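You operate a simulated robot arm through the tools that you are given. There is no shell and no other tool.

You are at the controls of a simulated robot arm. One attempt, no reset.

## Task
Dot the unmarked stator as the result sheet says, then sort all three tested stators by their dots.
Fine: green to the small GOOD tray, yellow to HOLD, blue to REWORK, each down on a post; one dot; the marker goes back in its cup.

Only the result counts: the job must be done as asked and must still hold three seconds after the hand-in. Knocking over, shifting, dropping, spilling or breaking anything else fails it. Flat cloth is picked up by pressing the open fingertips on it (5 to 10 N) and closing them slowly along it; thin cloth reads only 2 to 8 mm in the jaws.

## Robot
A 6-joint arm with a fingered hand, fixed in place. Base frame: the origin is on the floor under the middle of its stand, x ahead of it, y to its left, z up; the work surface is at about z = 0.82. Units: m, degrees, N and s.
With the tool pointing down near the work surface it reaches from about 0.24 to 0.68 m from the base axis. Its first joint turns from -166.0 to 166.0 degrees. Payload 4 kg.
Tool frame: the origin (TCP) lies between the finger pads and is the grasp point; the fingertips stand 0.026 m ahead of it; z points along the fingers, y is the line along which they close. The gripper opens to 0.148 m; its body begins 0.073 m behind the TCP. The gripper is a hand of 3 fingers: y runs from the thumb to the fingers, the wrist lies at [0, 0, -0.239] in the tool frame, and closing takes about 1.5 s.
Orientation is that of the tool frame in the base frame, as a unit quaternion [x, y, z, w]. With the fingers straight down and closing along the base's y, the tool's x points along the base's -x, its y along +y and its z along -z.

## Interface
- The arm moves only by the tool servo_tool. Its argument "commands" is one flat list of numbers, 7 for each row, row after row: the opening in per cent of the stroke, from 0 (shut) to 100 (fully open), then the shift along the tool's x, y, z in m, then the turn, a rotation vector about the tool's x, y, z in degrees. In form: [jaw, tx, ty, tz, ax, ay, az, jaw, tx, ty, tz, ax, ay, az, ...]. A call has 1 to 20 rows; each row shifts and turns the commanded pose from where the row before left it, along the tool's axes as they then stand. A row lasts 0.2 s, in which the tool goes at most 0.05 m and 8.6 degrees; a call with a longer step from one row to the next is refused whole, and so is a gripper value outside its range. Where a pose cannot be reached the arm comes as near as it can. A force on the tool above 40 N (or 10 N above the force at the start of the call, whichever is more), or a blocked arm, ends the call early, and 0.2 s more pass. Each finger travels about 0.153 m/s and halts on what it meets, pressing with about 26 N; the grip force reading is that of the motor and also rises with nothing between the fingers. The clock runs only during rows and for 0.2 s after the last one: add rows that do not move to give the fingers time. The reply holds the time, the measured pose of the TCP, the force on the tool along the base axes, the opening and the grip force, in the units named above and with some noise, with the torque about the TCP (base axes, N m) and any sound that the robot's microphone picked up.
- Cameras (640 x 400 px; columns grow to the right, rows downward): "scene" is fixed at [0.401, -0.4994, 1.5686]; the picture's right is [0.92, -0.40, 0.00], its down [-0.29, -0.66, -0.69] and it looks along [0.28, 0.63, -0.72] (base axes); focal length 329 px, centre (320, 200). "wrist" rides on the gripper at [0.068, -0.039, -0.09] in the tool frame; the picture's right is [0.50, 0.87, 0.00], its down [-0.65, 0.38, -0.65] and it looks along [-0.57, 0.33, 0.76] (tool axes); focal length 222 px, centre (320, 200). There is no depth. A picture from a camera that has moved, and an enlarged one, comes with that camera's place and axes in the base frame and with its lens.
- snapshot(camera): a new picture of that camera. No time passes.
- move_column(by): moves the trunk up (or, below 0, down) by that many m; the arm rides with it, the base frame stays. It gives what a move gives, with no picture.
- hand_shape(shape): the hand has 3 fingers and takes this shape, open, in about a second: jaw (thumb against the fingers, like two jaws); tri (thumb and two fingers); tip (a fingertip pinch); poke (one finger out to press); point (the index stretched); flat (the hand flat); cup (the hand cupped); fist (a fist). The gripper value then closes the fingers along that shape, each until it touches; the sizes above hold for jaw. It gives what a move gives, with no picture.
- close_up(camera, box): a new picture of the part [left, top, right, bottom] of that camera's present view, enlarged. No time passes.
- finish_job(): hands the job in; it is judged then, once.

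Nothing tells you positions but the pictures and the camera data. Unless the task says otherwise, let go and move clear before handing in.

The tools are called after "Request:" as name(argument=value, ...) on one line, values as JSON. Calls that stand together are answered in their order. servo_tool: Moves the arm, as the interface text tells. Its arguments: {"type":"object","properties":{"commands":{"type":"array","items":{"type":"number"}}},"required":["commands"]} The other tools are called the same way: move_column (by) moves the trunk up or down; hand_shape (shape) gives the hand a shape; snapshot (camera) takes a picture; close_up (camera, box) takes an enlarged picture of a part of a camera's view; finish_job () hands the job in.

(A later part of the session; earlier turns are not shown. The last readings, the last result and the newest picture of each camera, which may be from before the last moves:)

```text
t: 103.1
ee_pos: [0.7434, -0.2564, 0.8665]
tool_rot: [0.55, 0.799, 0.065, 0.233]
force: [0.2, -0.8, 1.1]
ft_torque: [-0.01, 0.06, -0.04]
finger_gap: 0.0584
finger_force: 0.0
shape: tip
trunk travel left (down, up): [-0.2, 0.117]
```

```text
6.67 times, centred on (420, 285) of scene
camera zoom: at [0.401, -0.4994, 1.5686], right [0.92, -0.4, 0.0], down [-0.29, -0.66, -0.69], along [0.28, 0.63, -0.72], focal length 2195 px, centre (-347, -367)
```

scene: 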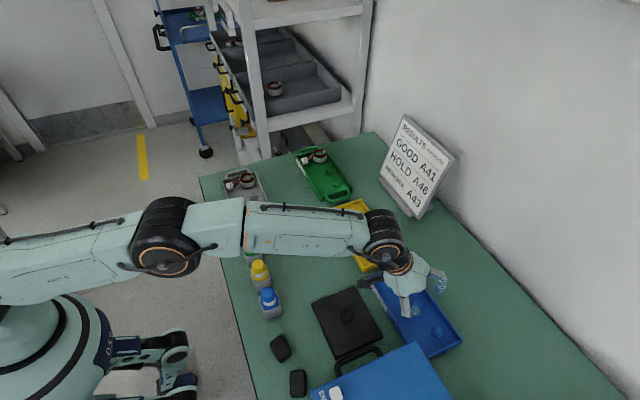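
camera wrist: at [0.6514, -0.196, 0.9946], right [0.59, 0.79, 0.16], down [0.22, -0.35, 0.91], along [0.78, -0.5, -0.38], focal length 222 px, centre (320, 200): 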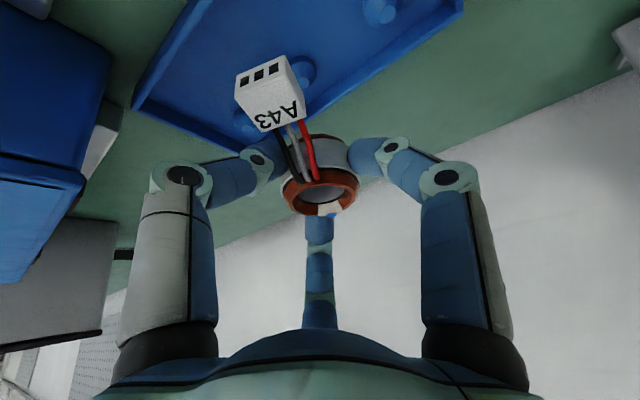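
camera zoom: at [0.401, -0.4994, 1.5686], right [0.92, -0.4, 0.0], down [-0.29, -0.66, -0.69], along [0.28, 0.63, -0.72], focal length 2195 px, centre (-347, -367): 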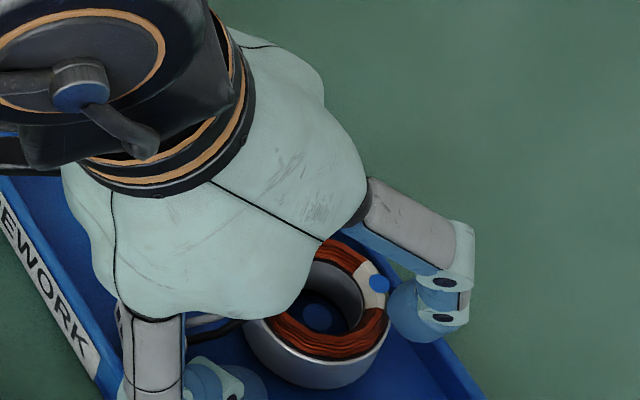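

Request:
servo_tool(commands=[44, -0.0015, 0.0018, -0.0044, 0, 0, 0, 44, -0.003, 0.0036, -0.0088, 0, 0, 0, 44, -0.0075, 0.009, -0.0221, 0, 0, 0, 44, -0.0105, 0.0126, -0.0309, 0, 0, 0, 44, -0.009, 0.0108, -0.0265, 0, 0, 0, 44, 0, 0, 0, 0, 0, 0])

Request:
close_up(camera="wrist", box=[200, 0, 440, 150])

Request:
close_up(camera="scene", box=[365, 245, 465, 365])

```text
t: 104.5
ee_pos: [0.7432, -0.2556, 0.9716]
tool_rot: [0.55, 0.799, 0.064, 0.233]
force: [-0.7, 0.5, 0.0]
ft_torque: [0.0, 0.0, 0.0]
finger_gap: 0.0648
finger_force: 0.0
shape: tip
trunk travel left (down, up): [-0.2, 0.117]
```

```text
2.67 times, centred on (320, 75) of wrist
camera zoom: at [0.6506, -0.194, 1.0167], right [0.59, 0.79, 0.16], down [0.22, -0.35, 0.91], along [0.78, -0.5, -0.38], focal length 592 px, centre (320, 533)
```

zoom: 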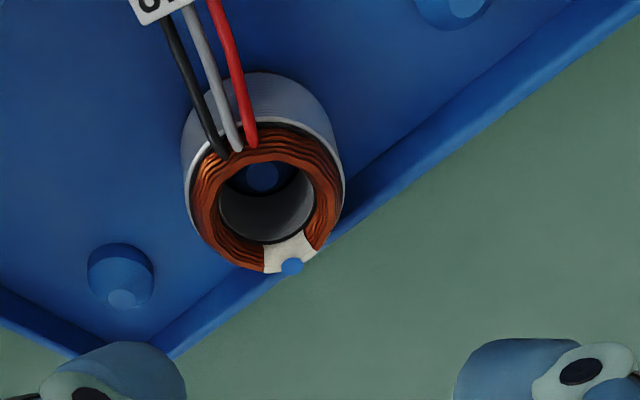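

```text
3.33 times, centred on (415, 305) of scene
camera zoom: at [0.401, -0.4994, 1.5686], right [0.92, -0.4, 0.0], down [-0.29, -0.66, -0.69], along [0.28, 0.63, -0.72], focal length 1098 px, centre (3, -150)
```

zoom: 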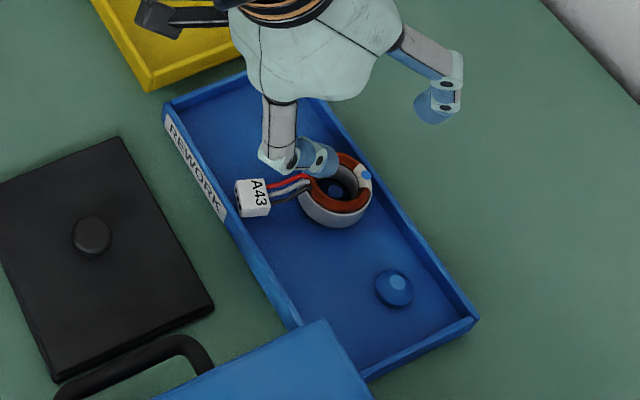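

Request:
close_up(camera="scene", box=[425, 285, 485, 335])

Request:
close_up(camera="scene", box=[425, 290, 445, 305])

Request:
close_up(camera="scene", box=[430, 290, 482, 325])

Request:
close_up(camera="wrist", box=[220, 0, 340, 110])

```text
8.00 times, centred on (455, 310) of scene
camera zoom: at [0.401, -0.4994, 1.5686], right [0.92, -0.4, 0.0], down [-0.29, -0.66, -0.69], along [0.28, 0.63, -0.72], focal length 2634 px, centre (-760, -680)
```

zoom: 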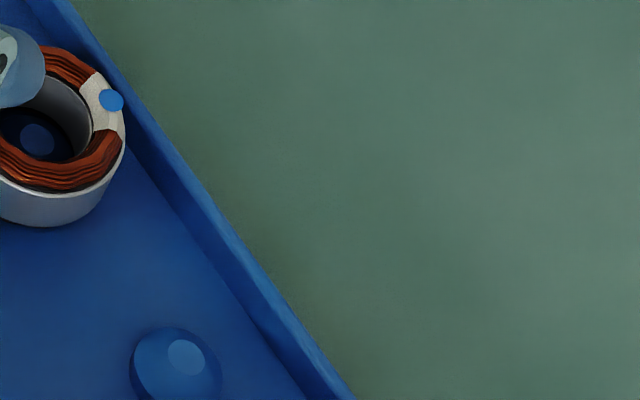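

```text
16.00 times, centred on (435, 298) of scene
camera zoom: at [0.401, -0.4994, 1.5686], right [0.92, -0.4, 0.0], down [-0.29, -0.66, -0.69], along [0.28, 0.63, -0.72], focal length 5268 px, centre (-1520, -1360)
```

zoom: 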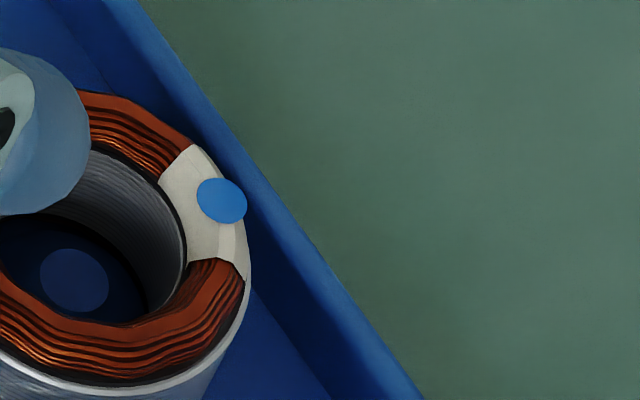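

```text
11.43 times, centred on (456, 308) of scene
camera zoom: at [0.401, -0.4994, 1.5686], right [0.92, -0.4, 0.0], down [-0.29, -0.66, -0.69], along [0.28, 0.63, -0.72], focal length 3763 px, centre (-1234, -1029)
```

zoom: 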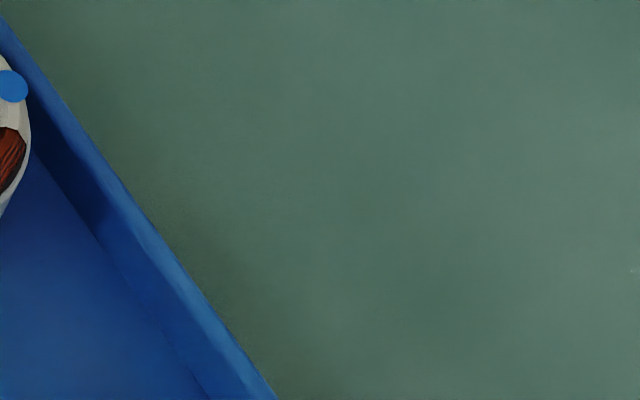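

```text
3.64 times, centred on (280, 55) of wrist
camera zoom: at [0.6506, -0.194, 1.0167], right [0.59, 0.79, 0.16], down [0.22, -0.35, 0.91], along [0.78, -0.5, -0.38], focal length 808 px, centre (466, 727)
```

zoom: 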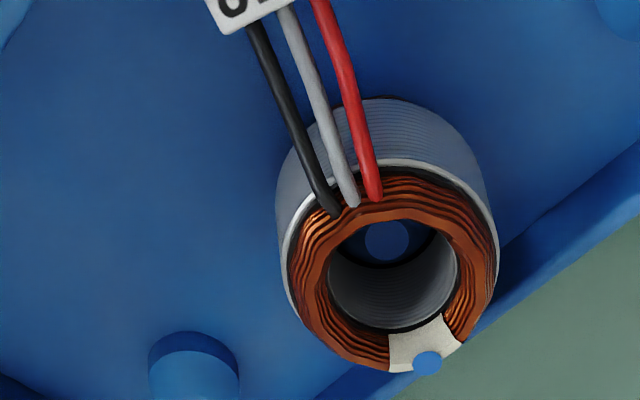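

Request:
close_up(camera="scene", box=[380, 285, 440, 325])

```text
10.00 times, centred on (410, 305) of scene
camera zoom: at [0.401, -0.4994, 1.5686], right [0.92, -0.4, 0.0], down [-0.29, -0.66, -0.69], along [0.28, 0.63, -0.72], focal length 3292 px, centre (-580, -850)
```

zoom: 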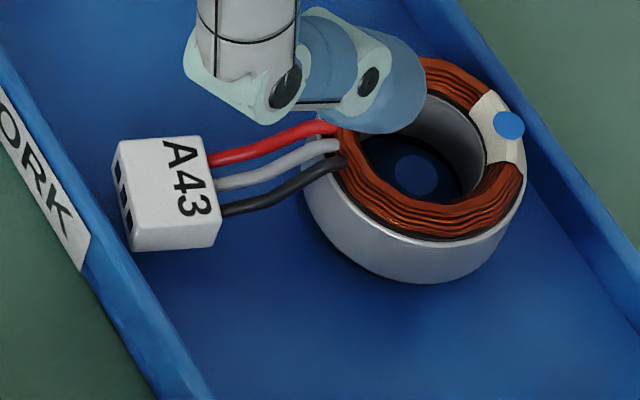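

A43 sits flat on its REWORK post. Last is A41, which goes to the GOOD tray's middle post. I'll retreat inward first, then reorient the hand for A41.

Request:
servo_tool(commands=[40, 0.0329, -0.01157, -0.0208, 0, 0, 0, 40, 0.0329, -0.01157, -0.0208, 0, 0, 0, 40, 0.0329, -0.01157, -0.0208, 0, 0, 0, 40, 0.0329, -0.01157, -0.0208, 0, 0, 0, 40, 0.0329, -0.01157, -0.0208, 0, 0, 0, 40, 0.0329, -0.01157, -0.0208, 0, 0, 0, 40, 0.0329, -0.01157, -0.0208, 0, 0, 0, 40, 0, 0, 0, 4.6, 3.86, 0, 40, 0, 0, 0, -1.53, 1.81, -5.87, 40, 0, 0, 0, -1.53, 1.81, -5.87, 40, 0, 0, 0, -1.53, 1.81, -5.87, 40, 0, 0, 0, 0, 0, -8, 40, 0, 0, 0, 0, 0, -8, 40, 0, 0, 0, 0, 0, -8, 40, 0, 0, 0, 0, 0, -8, 40, 0, 0, 0, 0, 0, -8, 40, 0, 0, 0, 0, 0, 0])

Request:
snapshot(camera="wrist")

Request:
snapshot(camera="scene")

```text
t: 108.1
ee_pos: [0.545, -0.057, 1.0014]
tool_rot: [0.085, 0.978, 0.016, 0.19]
force: [0.3, 0.4, -0.1]
ft_torque: [0.02, 0.0, 0.0]
finger_gap: 0.0596
finger_force: 0.2
shape: tip
trunk travel left (down, up): [-0.2, 0.117]
```

```text
taken
camera wrist: at [0.4426, -0.0826, 1.0572], right [-0.32, 0.94, -0.13], down [0.41, 0.26, 0.87], along [0.85, 0.22, -0.47], focal length 222 px, centre (320, 200)
```

wrist: 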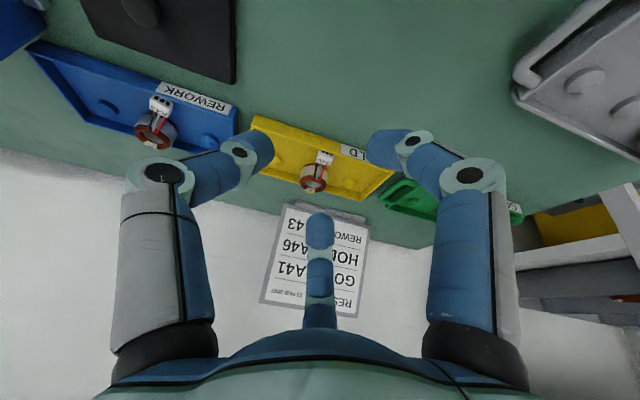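

```text
taken
```

scene: 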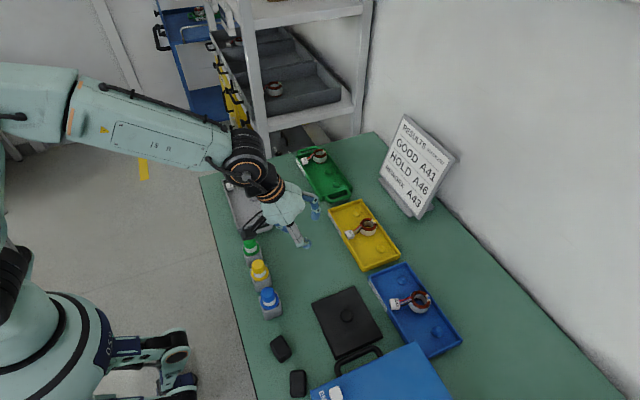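

Request:
servo_tool(commands=[40, 0.0173, 0.04246, 0.00425, 0, 0, 0, 40, 0.0173, 0.04246, 0.00425, 0, 0, 0, 40, 0.0173, 0.04246, 0.00425, 0, 0, 0, 40, 0.0173, 0.04246, 0.00425, 0, 0, 0, 40, 0.0173, 0.04246, 0.00425, 0, 0, 0, 40, 0.0173, 0.04246, 0.00425, 0, 0, 0, 40, 0.0173, 0.04246, 0.00425, 0, 0, 0, 38, 0.0173, 0.04246, 0.00425, 0, 0, 0, 38, 0, 0, 0, 0, 0, 0])

Request:
snapshot(camera="wrist")

Request:
close_up(camera="wrist", box=[230, 50, 410, 160])

Request:
close_up(camera="scene", box=[215, 130, 295, 225])

```text
t: 110.1
ee_pos: [0.4845, 0.3033, 0.9395]
tool_rot: [0.086, 0.978, 0.016, 0.191]
force: [-0.1, 0.7, 0.0]
ft_torque: [0.01, 0.02, -0.01]
finger_gap: 0.0566
finger_force: 0.0
shape: tip
trunk travel left (down, up): [-0.2, 0.117]
```

```text
taken
camera wrist: at [0.3832, 0.2772, 0.9962], right [-0.32, 0.94, -0.13], down [0.41, 0.26, 0.87], along [0.85, 0.22, -0.47], focal length 222 px, centre (320, 200)
```

wrist: 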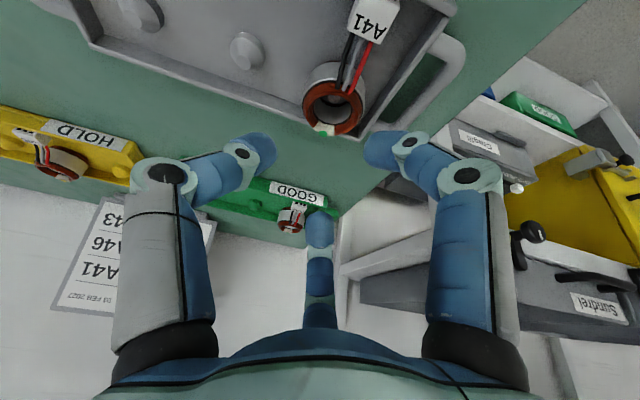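

```text
3.56 times, centred on (320, 105) of wrist
camera zoom: at [0.3832, 0.2772, 0.9962], right [-0.32, 0.94, -0.13], down [0.41, 0.26, 0.87], along [0.85, 0.22, -0.47], focal length 790 px, centre (320, 538)
```

zoom: 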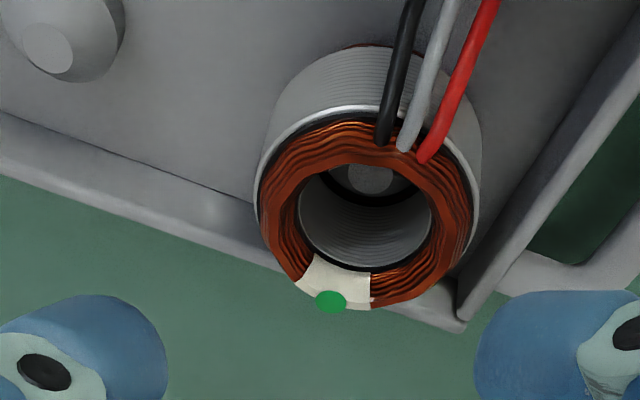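

```text
4.21 times, centred on (255, 178) of scene
camera zoom: at [0.401, -0.4994, 1.5686], right [0.92, -0.4, 0.0], down [-0.29, -0.66, -0.69], along [0.28, 0.63, -0.72], focal length 1386 px, centre (594, 295)
```

zoom: 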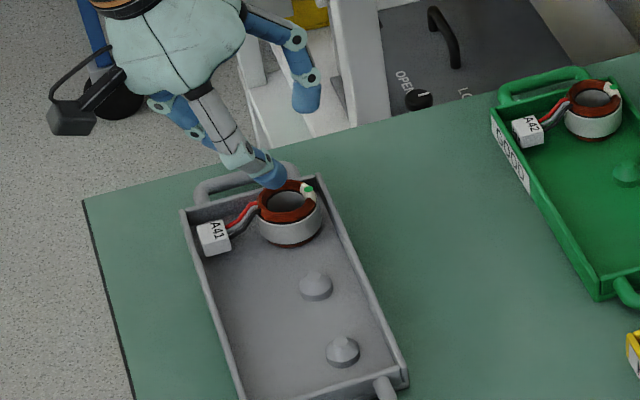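

I notice another green item labelled on the cart. The task says the "small GOOD tray", so I'll check this one closely.

Request:
close_up(camera="wrist", box=[430, 60, 640, 180])

Request:
close_up(camera="scene", box=[140, 0, 380, 160])

Request:
close_up(camera="scene", box=[170, 0, 260, 60])

Request:
close_up(camera="wrist", box=[500, 80, 600, 150])

```text
3.05 times, centred on (535, 120) of wrist
camera zoom: at [0.3832, 0.2772, 0.9962], right [-0.32, 0.94, -0.13], down [0.41, 0.26, 0.87], along [0.85, 0.22, -0.47], focal length 677 px, centre (-335, 444)
```

zoom: 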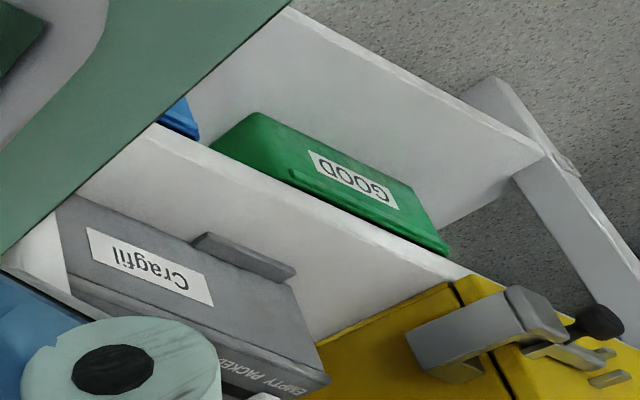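

```text
2.50 times, centred on (260, 80) of scene
camera zoom: at [0.401, -0.4994, 1.5686], right [0.92, -0.4, 0.0], down [-0.29, -0.66, -0.69], along [0.28, 0.63, -0.72], focal length 823 px, centre (470, 500)
```

zoom: 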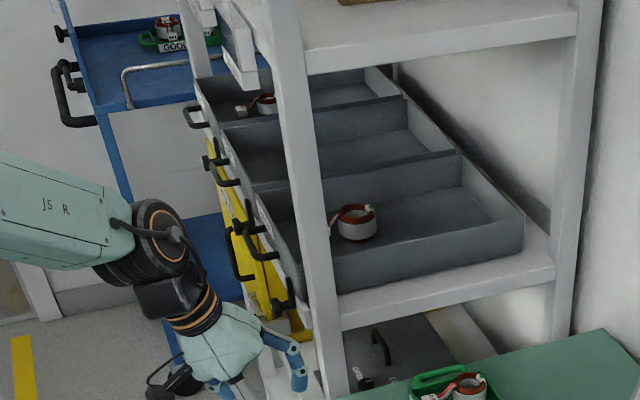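

```text
6.67 times, centred on (215, 30) of scene
camera zoom: at [0.401, -0.4994, 1.5686], right [0.92, -0.4, 0.0], down [-0.29, -0.66, -0.69], along [0.28, 0.63, -0.72], focal length 2195 px, centre (1020, 1333)
```

zoom: 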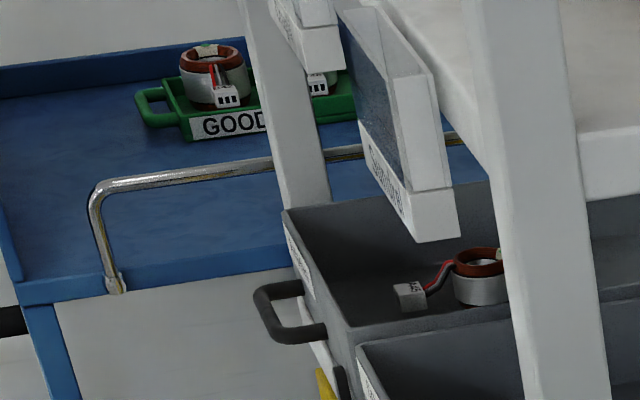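

```text
5.71 times, centred on (550, 115) of wrist
camera zoom: at [0.3832, 0.2772, 0.9962], right [-0.32, 0.94, -0.13], down [0.41, 0.26, 0.87], along [0.85, 0.22, -0.47], focal length 1269 px, centre (-994, 686)
```

zoom: 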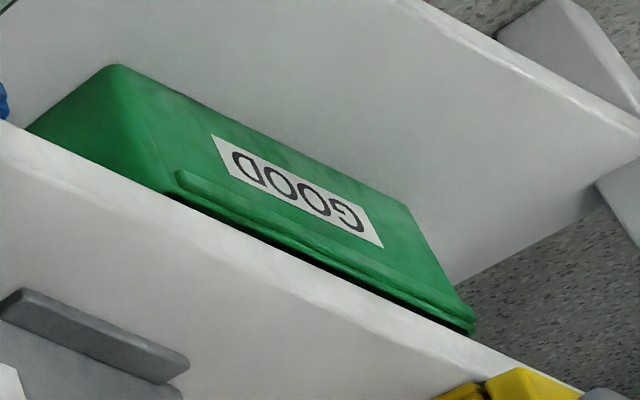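

The other green items are a big bin on a floor shelf and a tray on a far cart. The small GOOD tray is the one on the bench. Lowering towards A41.

Request:
servo_tool(commands=[36, 0.0089, -0.00135, 0.02295, 0, 0, 0, 36, 0.0089, -0.00135, 0.02295, 0, 0, 0, 36, 0, 0, 0, 0, 0, 0])

Request:
close_up(camera="wrist", box=[220, 60, 420, 220])

Request:
close_up(camera="scene", box=[220, 150, 280, 215])

```text
t: 110.9
ee_pos: [0.4867, 0.3033, 0.8904]
tool_rot: [0.087, 0.978, 0.017, 0.191]
force: [-0.5, -0.3, 0.0]
ft_torque: [0.0, -0.03, 0.02]
finger_gap: 0.0534
finger_force: 0.1
shape: tip
trunk travel left (down, up): [-0.2, 0.117]
```

```text
2.50 times, centred on (320, 140) of wrist
camera zoom: at [0.3848, 0.2767, 0.9476], right [-0.32, 0.94, -0.13], down [0.41, 0.26, 0.87], along [0.85, 0.22, -0.47], focal length 555 px, centre (320, 350)
```

zoom: 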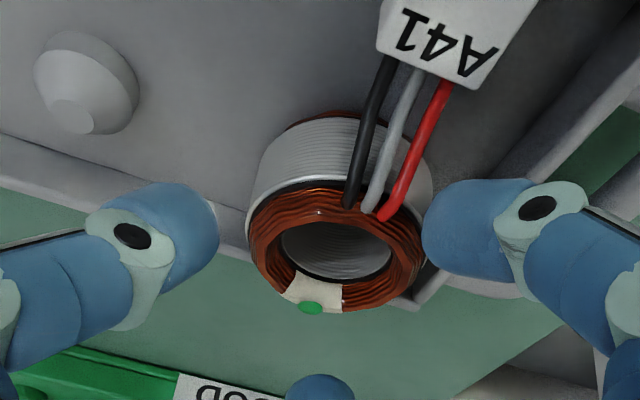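

```text
6.15 times, centred on (250, 182) of scene
camera zoom: at [0.401, -0.4994, 1.5686], right [0.92, -0.4, 0.0], down [-0.29, -0.66, -0.69], along [0.28, 0.63, -0.72], focal length 2026 px, centre (751, 308)
```

zoom: 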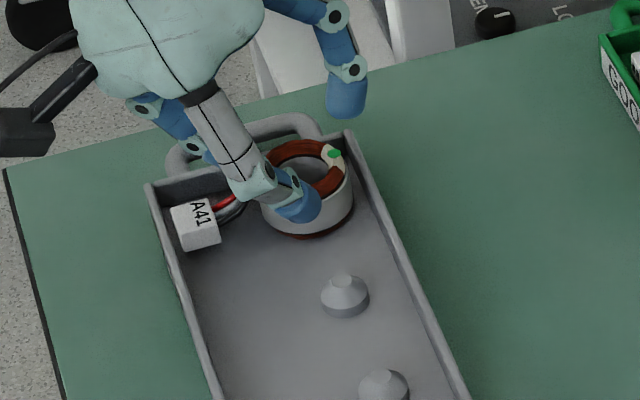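

Request:
servo_tool(commands=[36, 0.0034, -0.00013, 0.0075, 0, 0, 0, 36, 0.0034, -0.00013, 0.0075, 0, 0, 0, 36, 0.0034, -0.00013, 0.0075, 0, 0, 0, 36, 0, 0, 0, 0, 0, 0])

Request:
close_up(camera="wrist", box=[220, 80, 420, 240])

Request:
close_up(camera="scene", box=[220, 150, 280, 215])

```text
t: 111.9
ee_pos: [0.4847, 0.3042, 0.8683]
tool_rot: [0.087, 0.978, 0.016, 0.191]
force: [0.4, -0.1, 0.8]
ft_torque: [0.05, 0.04, 0.01]
finger_gap: 0.0536
finger_force: 0.0
shape: tip
trunk travel left (down, up): [-0.2, 0.117]
```

```text
2.50 times, centred on (320, 160) of wrist
camera zoom: at [0.3831, 0.2784, 0.9229], right [-0.32, 0.94, -0.13], down [0.41, 0.26, 0.87], along [0.85, 0.22, -0.47], focal length 555 px, centre (320, 300)
```

zoom: 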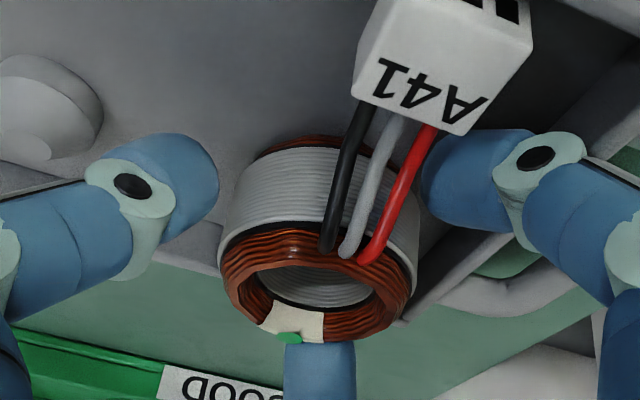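

```text
6.15 times, centred on (250, 182) of scene
camera zoom: at [0.401, -0.4994, 1.5686], right [0.92, -0.4, 0.0], down [-0.29, -0.66, -0.69], along [0.28, 0.63, -0.72], focal length 2026 px, centre (751, 308)
```

zoom: 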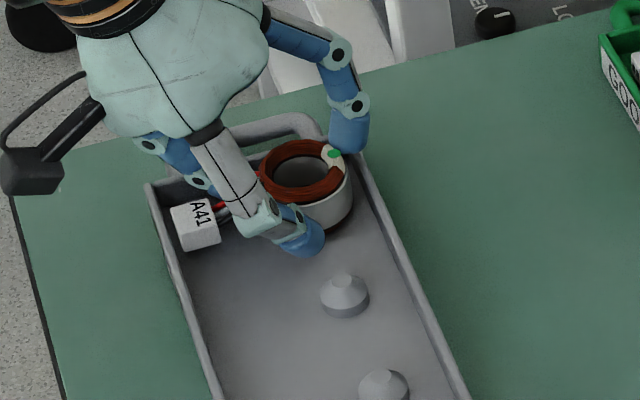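

Request:
servo_tool(commands=[35, 0.0003, -5e-05, 0.00074, 0, 0, 0, 34, 0, 0, 0, 0, 0, 0, 32, 0, 0, 0, 0, 0, 0, 31, 0, 0, 0, 0, 0, 0, 30, 0, 0, 0, 0, 0, 0, 29, 0, 0, 0, 0, 0, 0, 28, 0, 0, 0, 0, 0, 0, 27, 0, 0, 0, 0, 0, 0, 25, 0, 0, 0, 0, 0, 0, 22, 0, 0, 0, 0, 0, 0, 18, 0, 0, 0, 0, 0, 0, 15, 0, 0, 0, 0, 0, 0, 15, 0, 0, 0, 0, 0, 0])

Request:
close_up(camera="wrist", box=[220, 80, 420, 240])

Request:
close_up(camera="scene", box=[220, 150, 280, 215])

```text
t: 114.7
ee_pos: [0.4842, 0.3044, 0.8666]
tool_rot: [0.086, 0.978, 0.016, 0.191]
force: [-0.4, 0.3, 1.4]
ft_torque: [0.03, 0.03, 0.0]
finger_gap: 0.0417
finger_force: 26.0
shape: tip
trunk travel left (down, up): [-0.2, 0.117]
```

```text
2.50 times, centred on (320, 160) of wrist
camera zoom: at [0.383, 0.2785, 0.9219], right [-0.32, 0.94, -0.13], down [0.41, 0.26, 0.87], along [0.85, 0.22, -0.47], focal length 555 px, centre (320, 300)
```

zoom: 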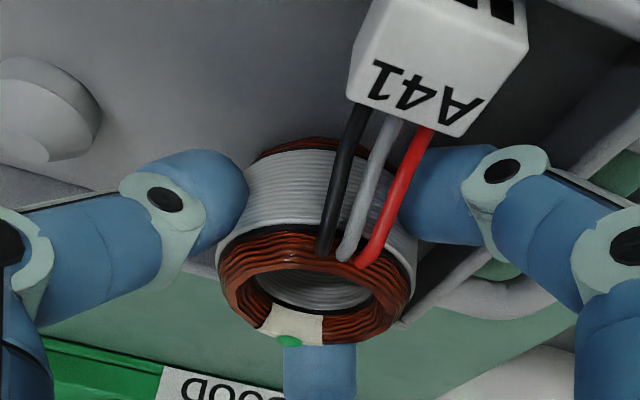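

```text
6.15 times, centred on (250, 182) of scene
camera zoom: at [0.401, -0.4994, 1.5686], right [0.92, -0.4, 0.0], down [-0.29, -0.66, -0.69], along [0.28, 0.63, -0.72], focal length 2026 px, centre (751, 308)
```

zoom: 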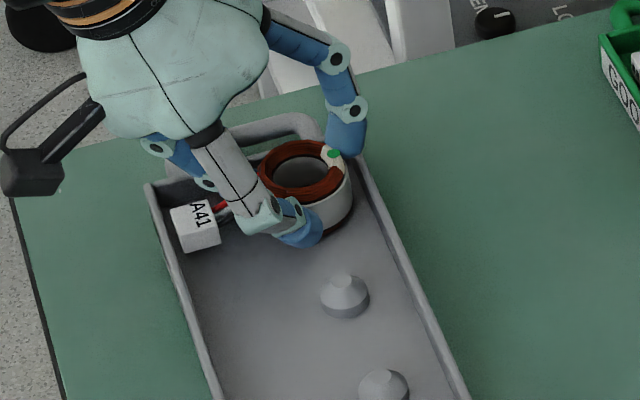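

Request:
servo_tool(commands=[15, -0.00184, 0.00032, -0.0046, 0, 0, 0, 15, -0.0037, 0.00064, -0.0093, 0, 0, 0, 15, -0.0037, 0.00064, -0.0093, 0, 0, 0, 15, -0.0055, 0.00096, -0.0139, 0, 0, 0, 15, 0, 0, 0, 0, 0, 0])

Request:
close_up(camera="wrist", box=[220, 80, 420, 240])

Request:
close_up(camera="scene", box=[215, 130, 285, 215])

```text
t: 115.9
ee_pos: [0.484, 0.305, 0.9054]
tool_rot: [0.086, 0.978, 0.016, 0.19]
force: [0.4, 0.2, -1.3]
ft_torque: [-0.01, -0.01, 0.0]
finger_gap: 0.0419
finger_force: 25.8
shape: tip
trunk travel left (down, up): [-0.2, 0.117]
```

```text
2.50 times, centred on (320, 160) of wrist
camera zoom: at [0.3829, 0.2788, 0.9617], right [-0.32, 0.94, -0.13], down [0.41, 0.26, 0.87], along [0.85, 0.22, -0.47], focal length 555 px, centre (320, 300)
```

zoom: 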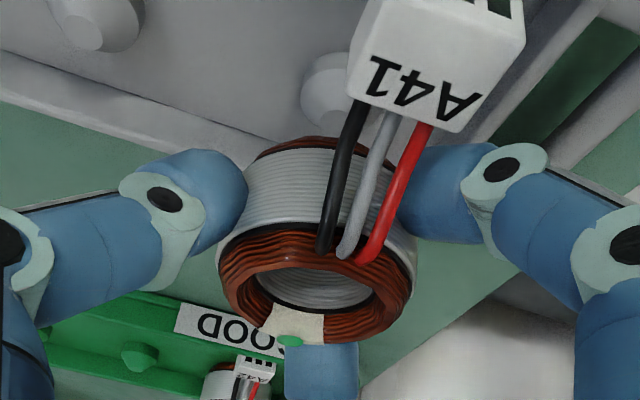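

```text
4.71 times, centred on (250, 172) of scene
camera zoom: at [0.401, -0.4994, 1.5686], right [0.92, -0.4, 0.0], down [-0.29, -0.66, -0.69], along [0.28, 0.63, -0.72], focal length 1549 px, centre (649, 329)
```

zoom: 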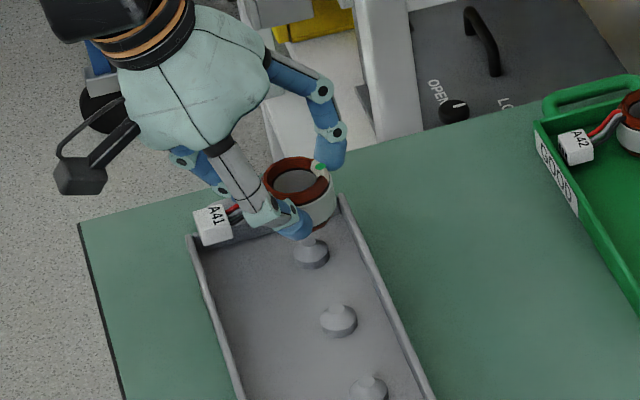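

Request:
servo_tool(commands=[15, -0.0175, 0.00305, -0.044, 0, 0, 0, 15, -0.0175, 0.00305, -0.044, 0, 0, 0, 15, 0, 0, 0, -2.31, 0.4, -5.81, 15, 0, 0, 0, -2.31, 0.4, -5.81, 15, 0, 0, 0, -2.31, 0.4, -5.81, 15, 0, 0, 0, -1.04, -5.91, 0, 15, 0, 0, 0, 0, 0, 0])

Request:
snapshot(camera="scene")

```text
t: 117.5
ee_pos: [0.4849, 0.3038, 1.0002]
tool_rot: [-0.075, 0.967, 0.061, 0.234]
force: [0.3, -0.6, -1.3]
ft_torque: [0.01, -0.05, -0.01]
finger_gap: 0.0415
finger_force: 26.3
shape: tip
trunk travel left (down, up): [-0.2, 0.117]
```

```text
taken
```

scene: 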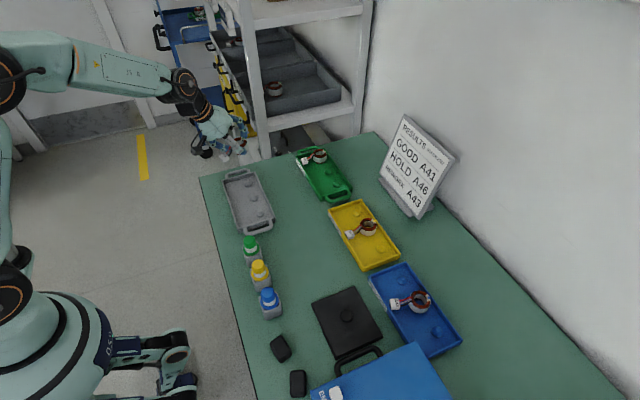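

Request:
servo_tool(commands=[15, -0.0333, -0.0165, 0.02535, 0, 0, 0, 15, -0.0333, -0.0165, 0.02535, 0, 0, 0, 15, -0.0333, -0.0165, 0.02535, 0, 0, 0, 15, -0.0333, -0.0165, 0.02535, 0, 0, 0, 15, -0.0333, -0.0165, 0.02535, 0, 0, 0, 15, -0.0333, -0.0165, 0.02535, 0, 0, 0, 15, 0, 0, 0, 0, 0, 0])

Request:
snapshot(camera="wrist")

Request:
close_up(camera="wrist", box=[220, 0, 420, 140])

Request:
close_up(camera="scene", box=[280, 100, 370, 215])

```text
t: 119.1
ee_pos: [0.7464, 0.2555, 0.9531]
tool_rot: [-0.074, 0.968, 0.06, 0.234]
force: [0.8, 0.1, -1.1]
ft_torque: [0.0, 0.01, 0.01]
finger_gap: 0.0416
finger_force: 26.3
shape: tip
trunk travel left (down, up): [-0.2, 0.117]
```

```text
taken
camera wrist: at [0.6535, 0.1969, 0.9973], right [-0.59, 0.79, -0.16], down [0.22, 0.35, 0.91], along [0.78, 0.5, -0.38], focal length 222 px, centre (320, 200)
```

wrist: 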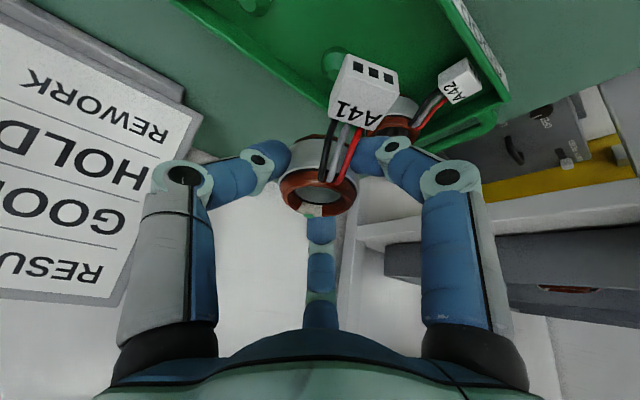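

```text
2.86 times, centred on (320, 70) of wrist
camera zoom: at [0.6535, 0.1969, 0.9973], right [-0.59, 0.79, -0.16], down [0.22, 0.35, 0.91], along [0.78, 0.5, -0.38], focal length 635 px, centre (320, 571)
```

zoom: 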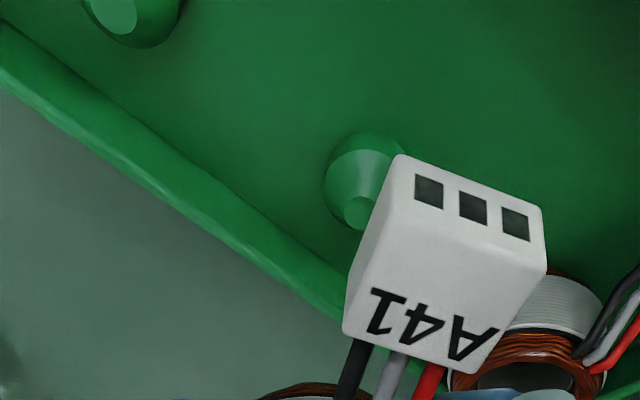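

```text
3.48 times, centred on (325, 158) of scene
camera zoom: at [0.401, -0.4994, 1.5686], right [0.92, -0.4, 0.0], down [-0.29, -0.66, -0.69], along [0.28, 0.63, -0.72], focal length 1145 px, centre (303, 348)
```

zoom: 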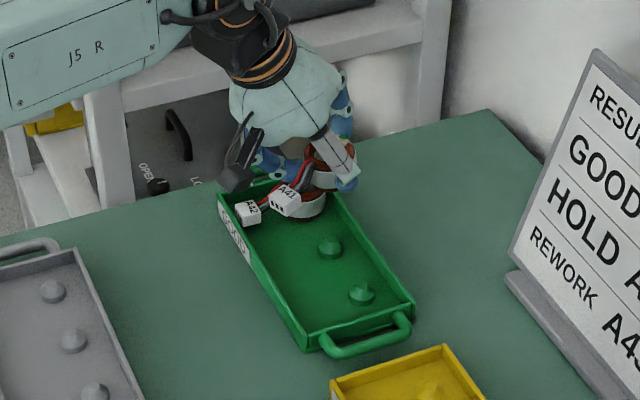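

Request:
servo_tool(commands=[15, 0.0159, -0.0042, 0.028, 0, 0, 0, 15, 0.0159, -0.0042, 0.028, 0, 0, 0, 15, 0, 0, 0, 0, 0, 0])

Request:
close_up(camera="wrist", box=[220, 40, 420, 240])

Request:
close_up(camera="scene", box=[295, 130, 355, 195])

```text
t: 119.9
ee_pos: [0.7433, 0.25, 0.8862]
tool_rot: [-0.074, 0.967, 0.059, 0.235]
force: [0.2, -0.4, -0.2]
ft_torque: [0.01, 0.02, 0.03]
finger_gap: 0.0416
finger_force: 26.3
shape: tip
trunk travel left (down, up): [-0.2, 0.117]
```

```text
2.00 times, centred on (320, 140) of wrist
camera zoom: at [0.6508, 0.1909, 0.9306], right [-0.59, 0.79, -0.16], down [0.22, 0.35, 0.91], along [0.78, 0.5, -0.38], focal length 444 px, centre (320, 320)
```

zoom: 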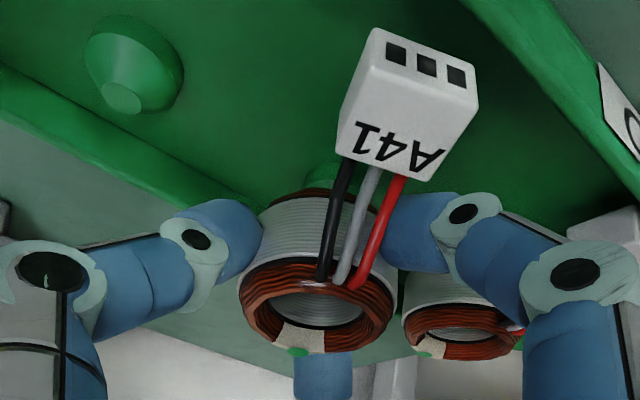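

```text
6.15 times, centred on (325, 162) of scene
camera zoom: at [0.401, -0.4994, 1.5686], right [0.92, -0.4, 0.0], down [-0.29, -0.66, -0.69], along [0.28, 0.63, -0.72], focal length 2026 px, centre (289, 431)
```

zoom: 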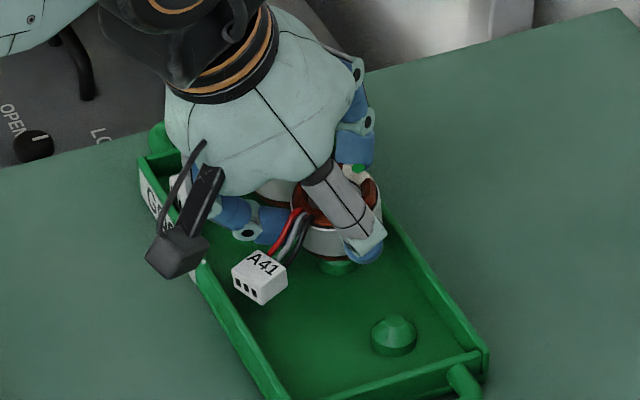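

Request:
servo_tool(commands=[15, -0.0006, 0.0018, 0.0005, 0, 0, 0, 15, 0.0018, -0.0003, 0.0034, 0, 0, 0, 15, 0.0018, -0.0003, 0.0034, 0, 0, 0, 15, 0.0018, -0.0003, 0.0034, 0, 0, 0, 15, 0, 0, 0, 0, 0, 0])

Request:
close_up(camera="wrist", box=[220, 60, 420, 240])

Request:
close_up(camera="scene", box=[305, 140, 355, 190])

```text
t: 121.1
ee_pos: [0.7438, 0.2527, 0.875]
tool_rot: [-0.074, 0.967, 0.059, 0.235]
force: [-0.4, -0.4, -1.0]
ft_torque: [0.02, 0.01, -0.03]
finger_gap: 0.0415
finger_force: 25.8
shape: tip
trunk travel left (down, up): [-0.2, 0.117]
```

```text
2.22 times, centred on (320, 150) of wrist
camera zoom: at [0.6512, 0.1927, 0.9197], right [-0.59, 0.79, -0.16], down [0.22, 0.35, 0.91], along [0.78, 0.5, -0.38], focal length 494 px, centre (320, 311)
```

zoom: 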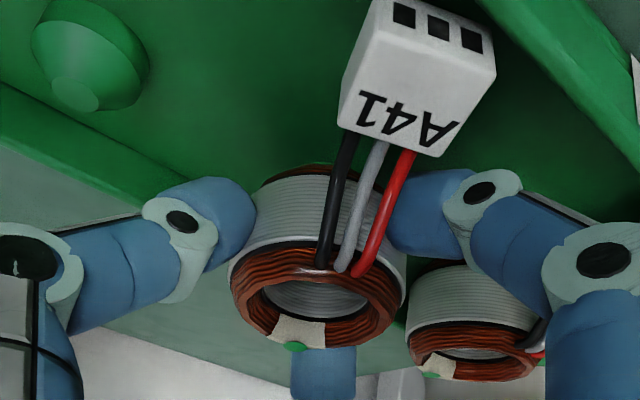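

```text
8.00 times, centred on (330, 165) of scene
camera zoom: at [0.401, -0.4994, 1.5686], right [0.92, -0.4, 0.0], down [-0.29, -0.66, -0.69], along [0.28, 0.63, -0.72], focal length 2634 px, centre (240, 480)
```

zoom: 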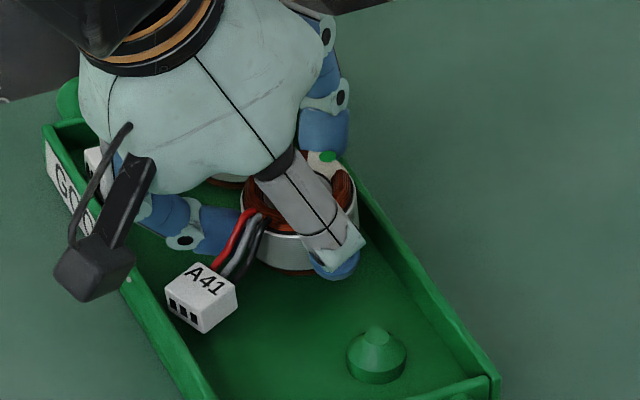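

Post is already inside the bore with no contact force. I'll continue down to the floor.

Request:
servo_tool(commands=[15, 0.00046, -8e-05, 0.00088, 0, 0, 0, 15, 0.00046, -8e-05, 0.00088, 0, 0, 0, 15, 0.00046, -8e-05, 0.00088, 0, 0, 0, 15, 0.00046, -8e-05, 0.00088, 0, 0, 0, 15, 0.00046, -8e-05, 0.00088, 0, 0, 0, 15, 0, 0, 0, 0, 0, 0])

```text
t: 122.5
ee_pos: [0.7452, 0.2505, 0.8706]
tool_rot: [-0.074, 0.967, 0.06, 0.236]
force: [-1.2, -0.2, -1.2]
ft_torque: [-0.01, -0.01, 0.0]
finger_gap: 0.0415
finger_force: 26.0
shape: tip
trunk travel left (down, up): [-0.2, 0.117]
```

Request:
servo_tool(commands=[15, 0.00046, -8e-05, 0.00088, 0, 0, 0, 15, 0.00046, -8e-05, 0.00088, 0, 0, 0, 15, 0, 0, 0, 0, 0, 0])

Request:
close_up(camera="scene", box=[310, 145, 350, 185])

```text
t: 123.3
ee_pos: [0.7441, 0.2514, 0.868]
tool_rot: [-0.073, 0.968, 0.059, 0.234]
force: [0.4, -0.9, -0.6]
ft_torque: [-0.04, 0.03, -0.03]
finger_gap: 0.0413
finger_force: 26.1
shape: tip
trunk travel left (down, up): [-0.2, 0.117]
```

```text
10.00 times, centred on (330, 165) of scene
camera zoom: at [0.401, -0.4994, 1.5686], right [0.92, -0.4, 0.0], down [-0.29, -0.66, -0.69], along [0.28, 0.63, -0.72], focal length 3292 px, centre (220, 550)
```

zoom: 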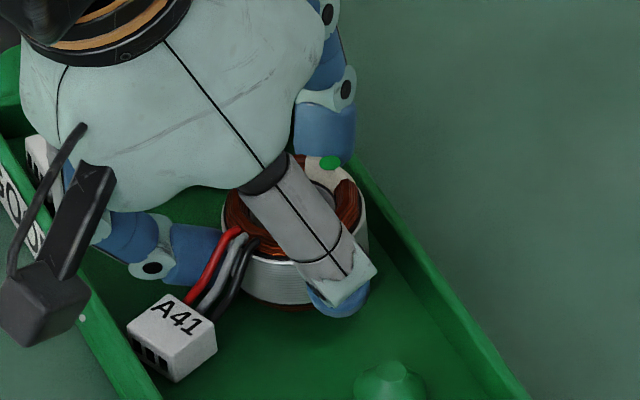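

Request:
servo_tool(commands=[15, 0.00046, -8e-05, 0.00088, 0, 0, 0, 15, 0, 0, 0, 0, 0, 0])

```text
t: 123.9
ee_pos: [0.7431, 0.2516, 0.8675]
tool_rot: [-0.074, 0.967, 0.06, 0.236]
force: [1.0, -1.3, 5.2]
ft_torque: [0.0, -0.03, 0.01]
finger_gap: 0.0418
finger_force: 25.7
shape: tip
trunk travel left (down, up): [-0.2, 0.117]
```

A41 is touching down. Releasing gradually.

Request:
servo_tool(commands=[22, 0, 0, 0, 0, 0, 0, 25, 0, 0, 0, 0, 0, 0, 27, 0, 0, 0, 0, 0, 0, 28, 0, 0, 0, 0, 0, 0, 29, 0, 0, 0, 0, 0, 0, 30, 0, 0, 0, 0, 0, 0, 31, 0, 0, 0, 0, 0, 0, 33, 0, 0, 0, 0, 0, 0, 36, 0, 0, 0, 0, 0, 0, 40, 0, 0, 0, 0, 0, 0, 40, 0, 0, 0, 0, 0, 0])

Request:
close_up(camera="wrist", box=[220, 60, 420, 240])

Request:
close_up(camera="scene", box=[305, 140, 355, 190])

```text
t: 126.3
ee_pos: [0.7442, 0.2505, 0.8665]
tool_rot: [-0.074, 0.967, 0.06, 0.235]
force: [-0.5, 0.1, 0.8]
ft_torque: [0.02, 0.03, -0.04]
finger_gap: 0.0583
finger_force: 0.2
shape: tip
trunk travel left (down, up): [-0.2, 0.117]
```

```text
2.22 times, centred on (320, 150) of wrist
camera zoom: at [0.6508, 0.1924, 0.9113], right [-0.59, 0.79, -0.16], down [0.22, 0.35, 0.91], along [0.78, 0.5, -0.38], focal length 494 px, centre (320, 311)
```

zoom: 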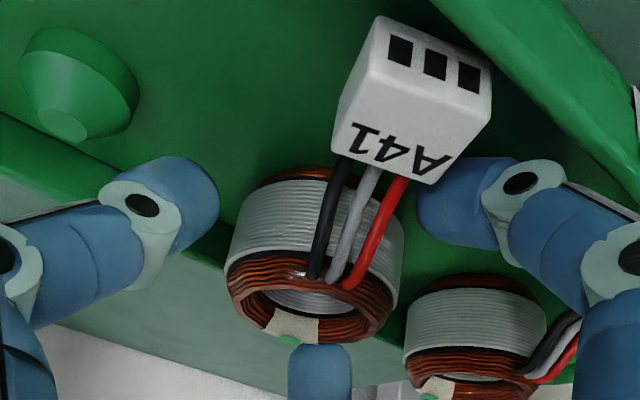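

```text
8.00 times, centred on (330, 165) of scene
camera zoom: at [0.401, -0.4994, 1.5686], right [0.92, -0.4, 0.0], down [-0.29, -0.66, -0.69], along [0.28, 0.63, -0.72], focal length 2634 px, centre (240, 480)
```

zoom: 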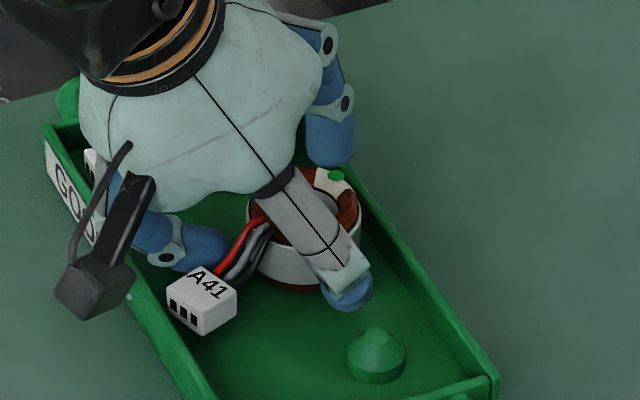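

Request:
servo_tool(commands=[44, -0.0023, 0.0004, -0.0044, 0, 0, 0, 44, -0.0046, 0.0008, -0.0088, 0, 0, 0, 44, -0.0115, 0.002, -0.0221, 0, 0, 0, 44, -0.0162, 0.0029, -0.031, 0, 0, 0, 44, -0.0139, 0.0024, -0.0265, 0, 0, 0, 44, 0, 0, 0, 0, 0, 0])

Request:
close_up(camera="wrist", box=[200, 0, 460, 150])

Request:
close_up(camera="scene", box=[290, 130, 370, 210])

```text
t: 127.7
ee_pos: [0.7444, 0.2507, 0.9708]
tool_rot: [-0.074, 0.967, 0.06, 0.235]
force: [-0.2, 0.7, -0.5]
ft_torque: [0.02, 0.0, -0.01]
finger_gap: 0.0645
finger_force: 0.1
shape: tip
trunk travel left (down, up): [-0.2, 0.117]
```

```text
2.46 times, centred on (330, 75) of wrist
camera zoom: at [0.651, 0.1915, 1.0168], right [-0.59, 0.79, -0.16], down [0.22, 0.35, 0.91], along [0.78, 0.5, -0.38], focal length 547 px, centre (295, 508)
```

zoom: 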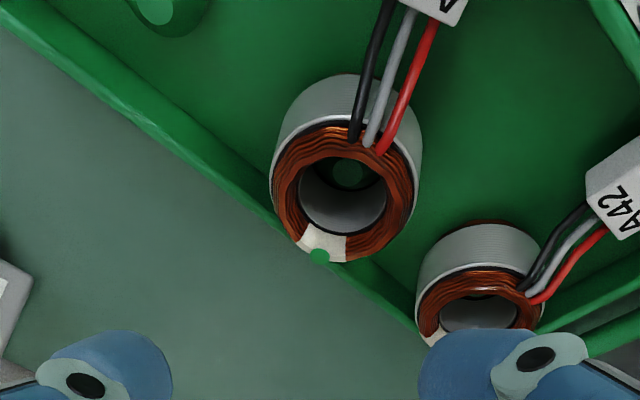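

```text
5.00 times, centred on (330, 170) of scene
camera zoom: at [0.401, -0.4994, 1.5686], right [0.92, -0.4, 0.0], down [-0.29, -0.66, -0.69], along [0.28, 0.63, -0.72], focal length 1646 px, centre (270, 350)
```

zoom: 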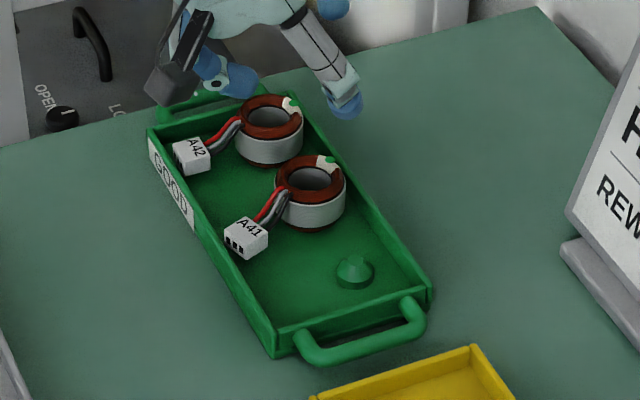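

Request:
close_up(camera="scene", box=[305, 140, 350, 185])

Request:
close_up(camera="scene", box=[340, 200, 400, 250])

Request:
close_up(camera="scene", box=[380, 275, 450, 330])

Request:
close_up(camera="scene", box=[215, 160, 315, 330])

```text
8.89 times, centred on (328, 162) of scene
camera zoom: at [0.401, -0.4994, 1.5686], right [0.92, -0.4, 0.0], down [-0.29, -0.66, -0.69], along [0.28, 0.63, -0.72], focal length 2927 px, centre (253, 533)
```

zoom: 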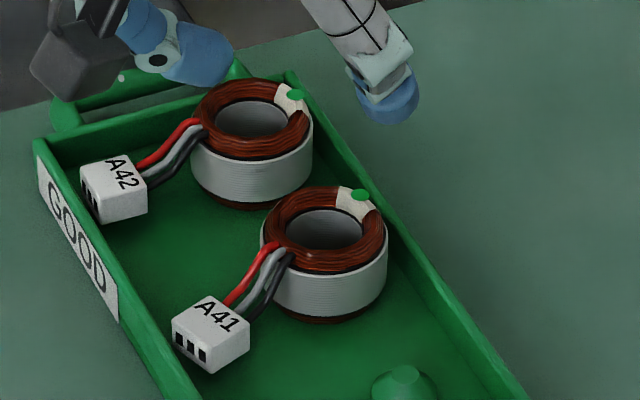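

```text
8.00 times, centred on (370, 225) of scene
camera zoom: at [0.401, -0.4994, 1.5686], right [0.92, -0.4, 0.0], down [-0.29, -0.66, -0.69], along [0.28, 0.63, -0.72], focal length 2634 px, centre (-80, 0)
```

zoom: 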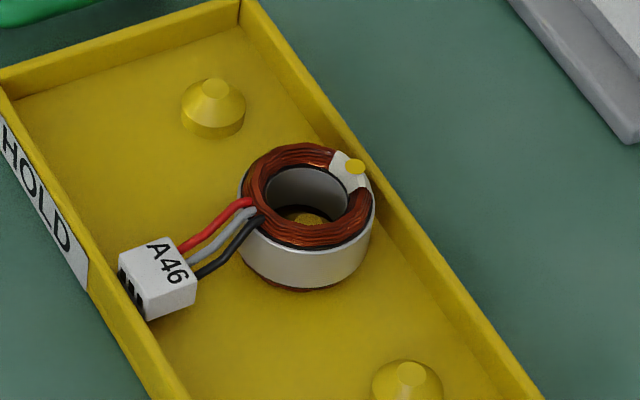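

```text
7.27 times, centred on (415, 302) of scene
camera zoom: at [0.401, -0.4994, 1.5686], right [0.92, -0.4, 0.0], down [-0.29, -0.66, -0.69], along [0.28, 0.63, -0.72], focal length 2394 px, centre (-371, -546)
```

zoom: 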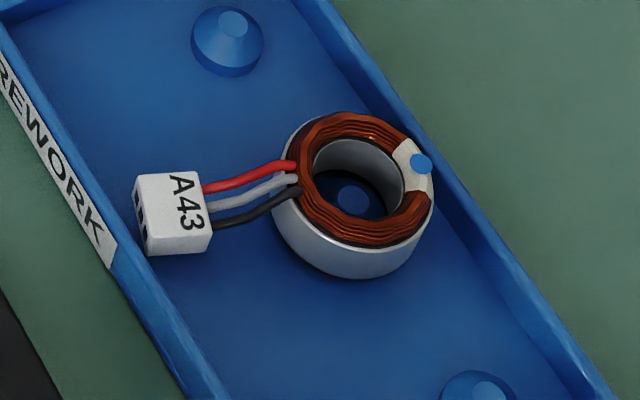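

```text
2.35 times, centred on (265, 245) of scene
camera zoom: at [0.401, -0.4994, 1.5686], right [0.92, -0.4, 0.0], down [-0.29, -0.66, -0.69], along [0.28, 0.63, -0.72], focal length 775 px, centre (449, 94)
```

zoom: 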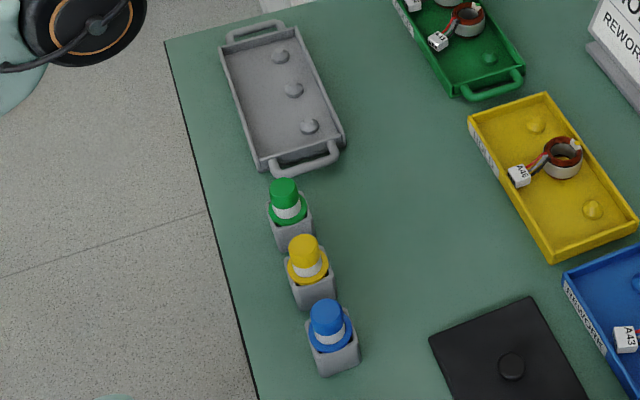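

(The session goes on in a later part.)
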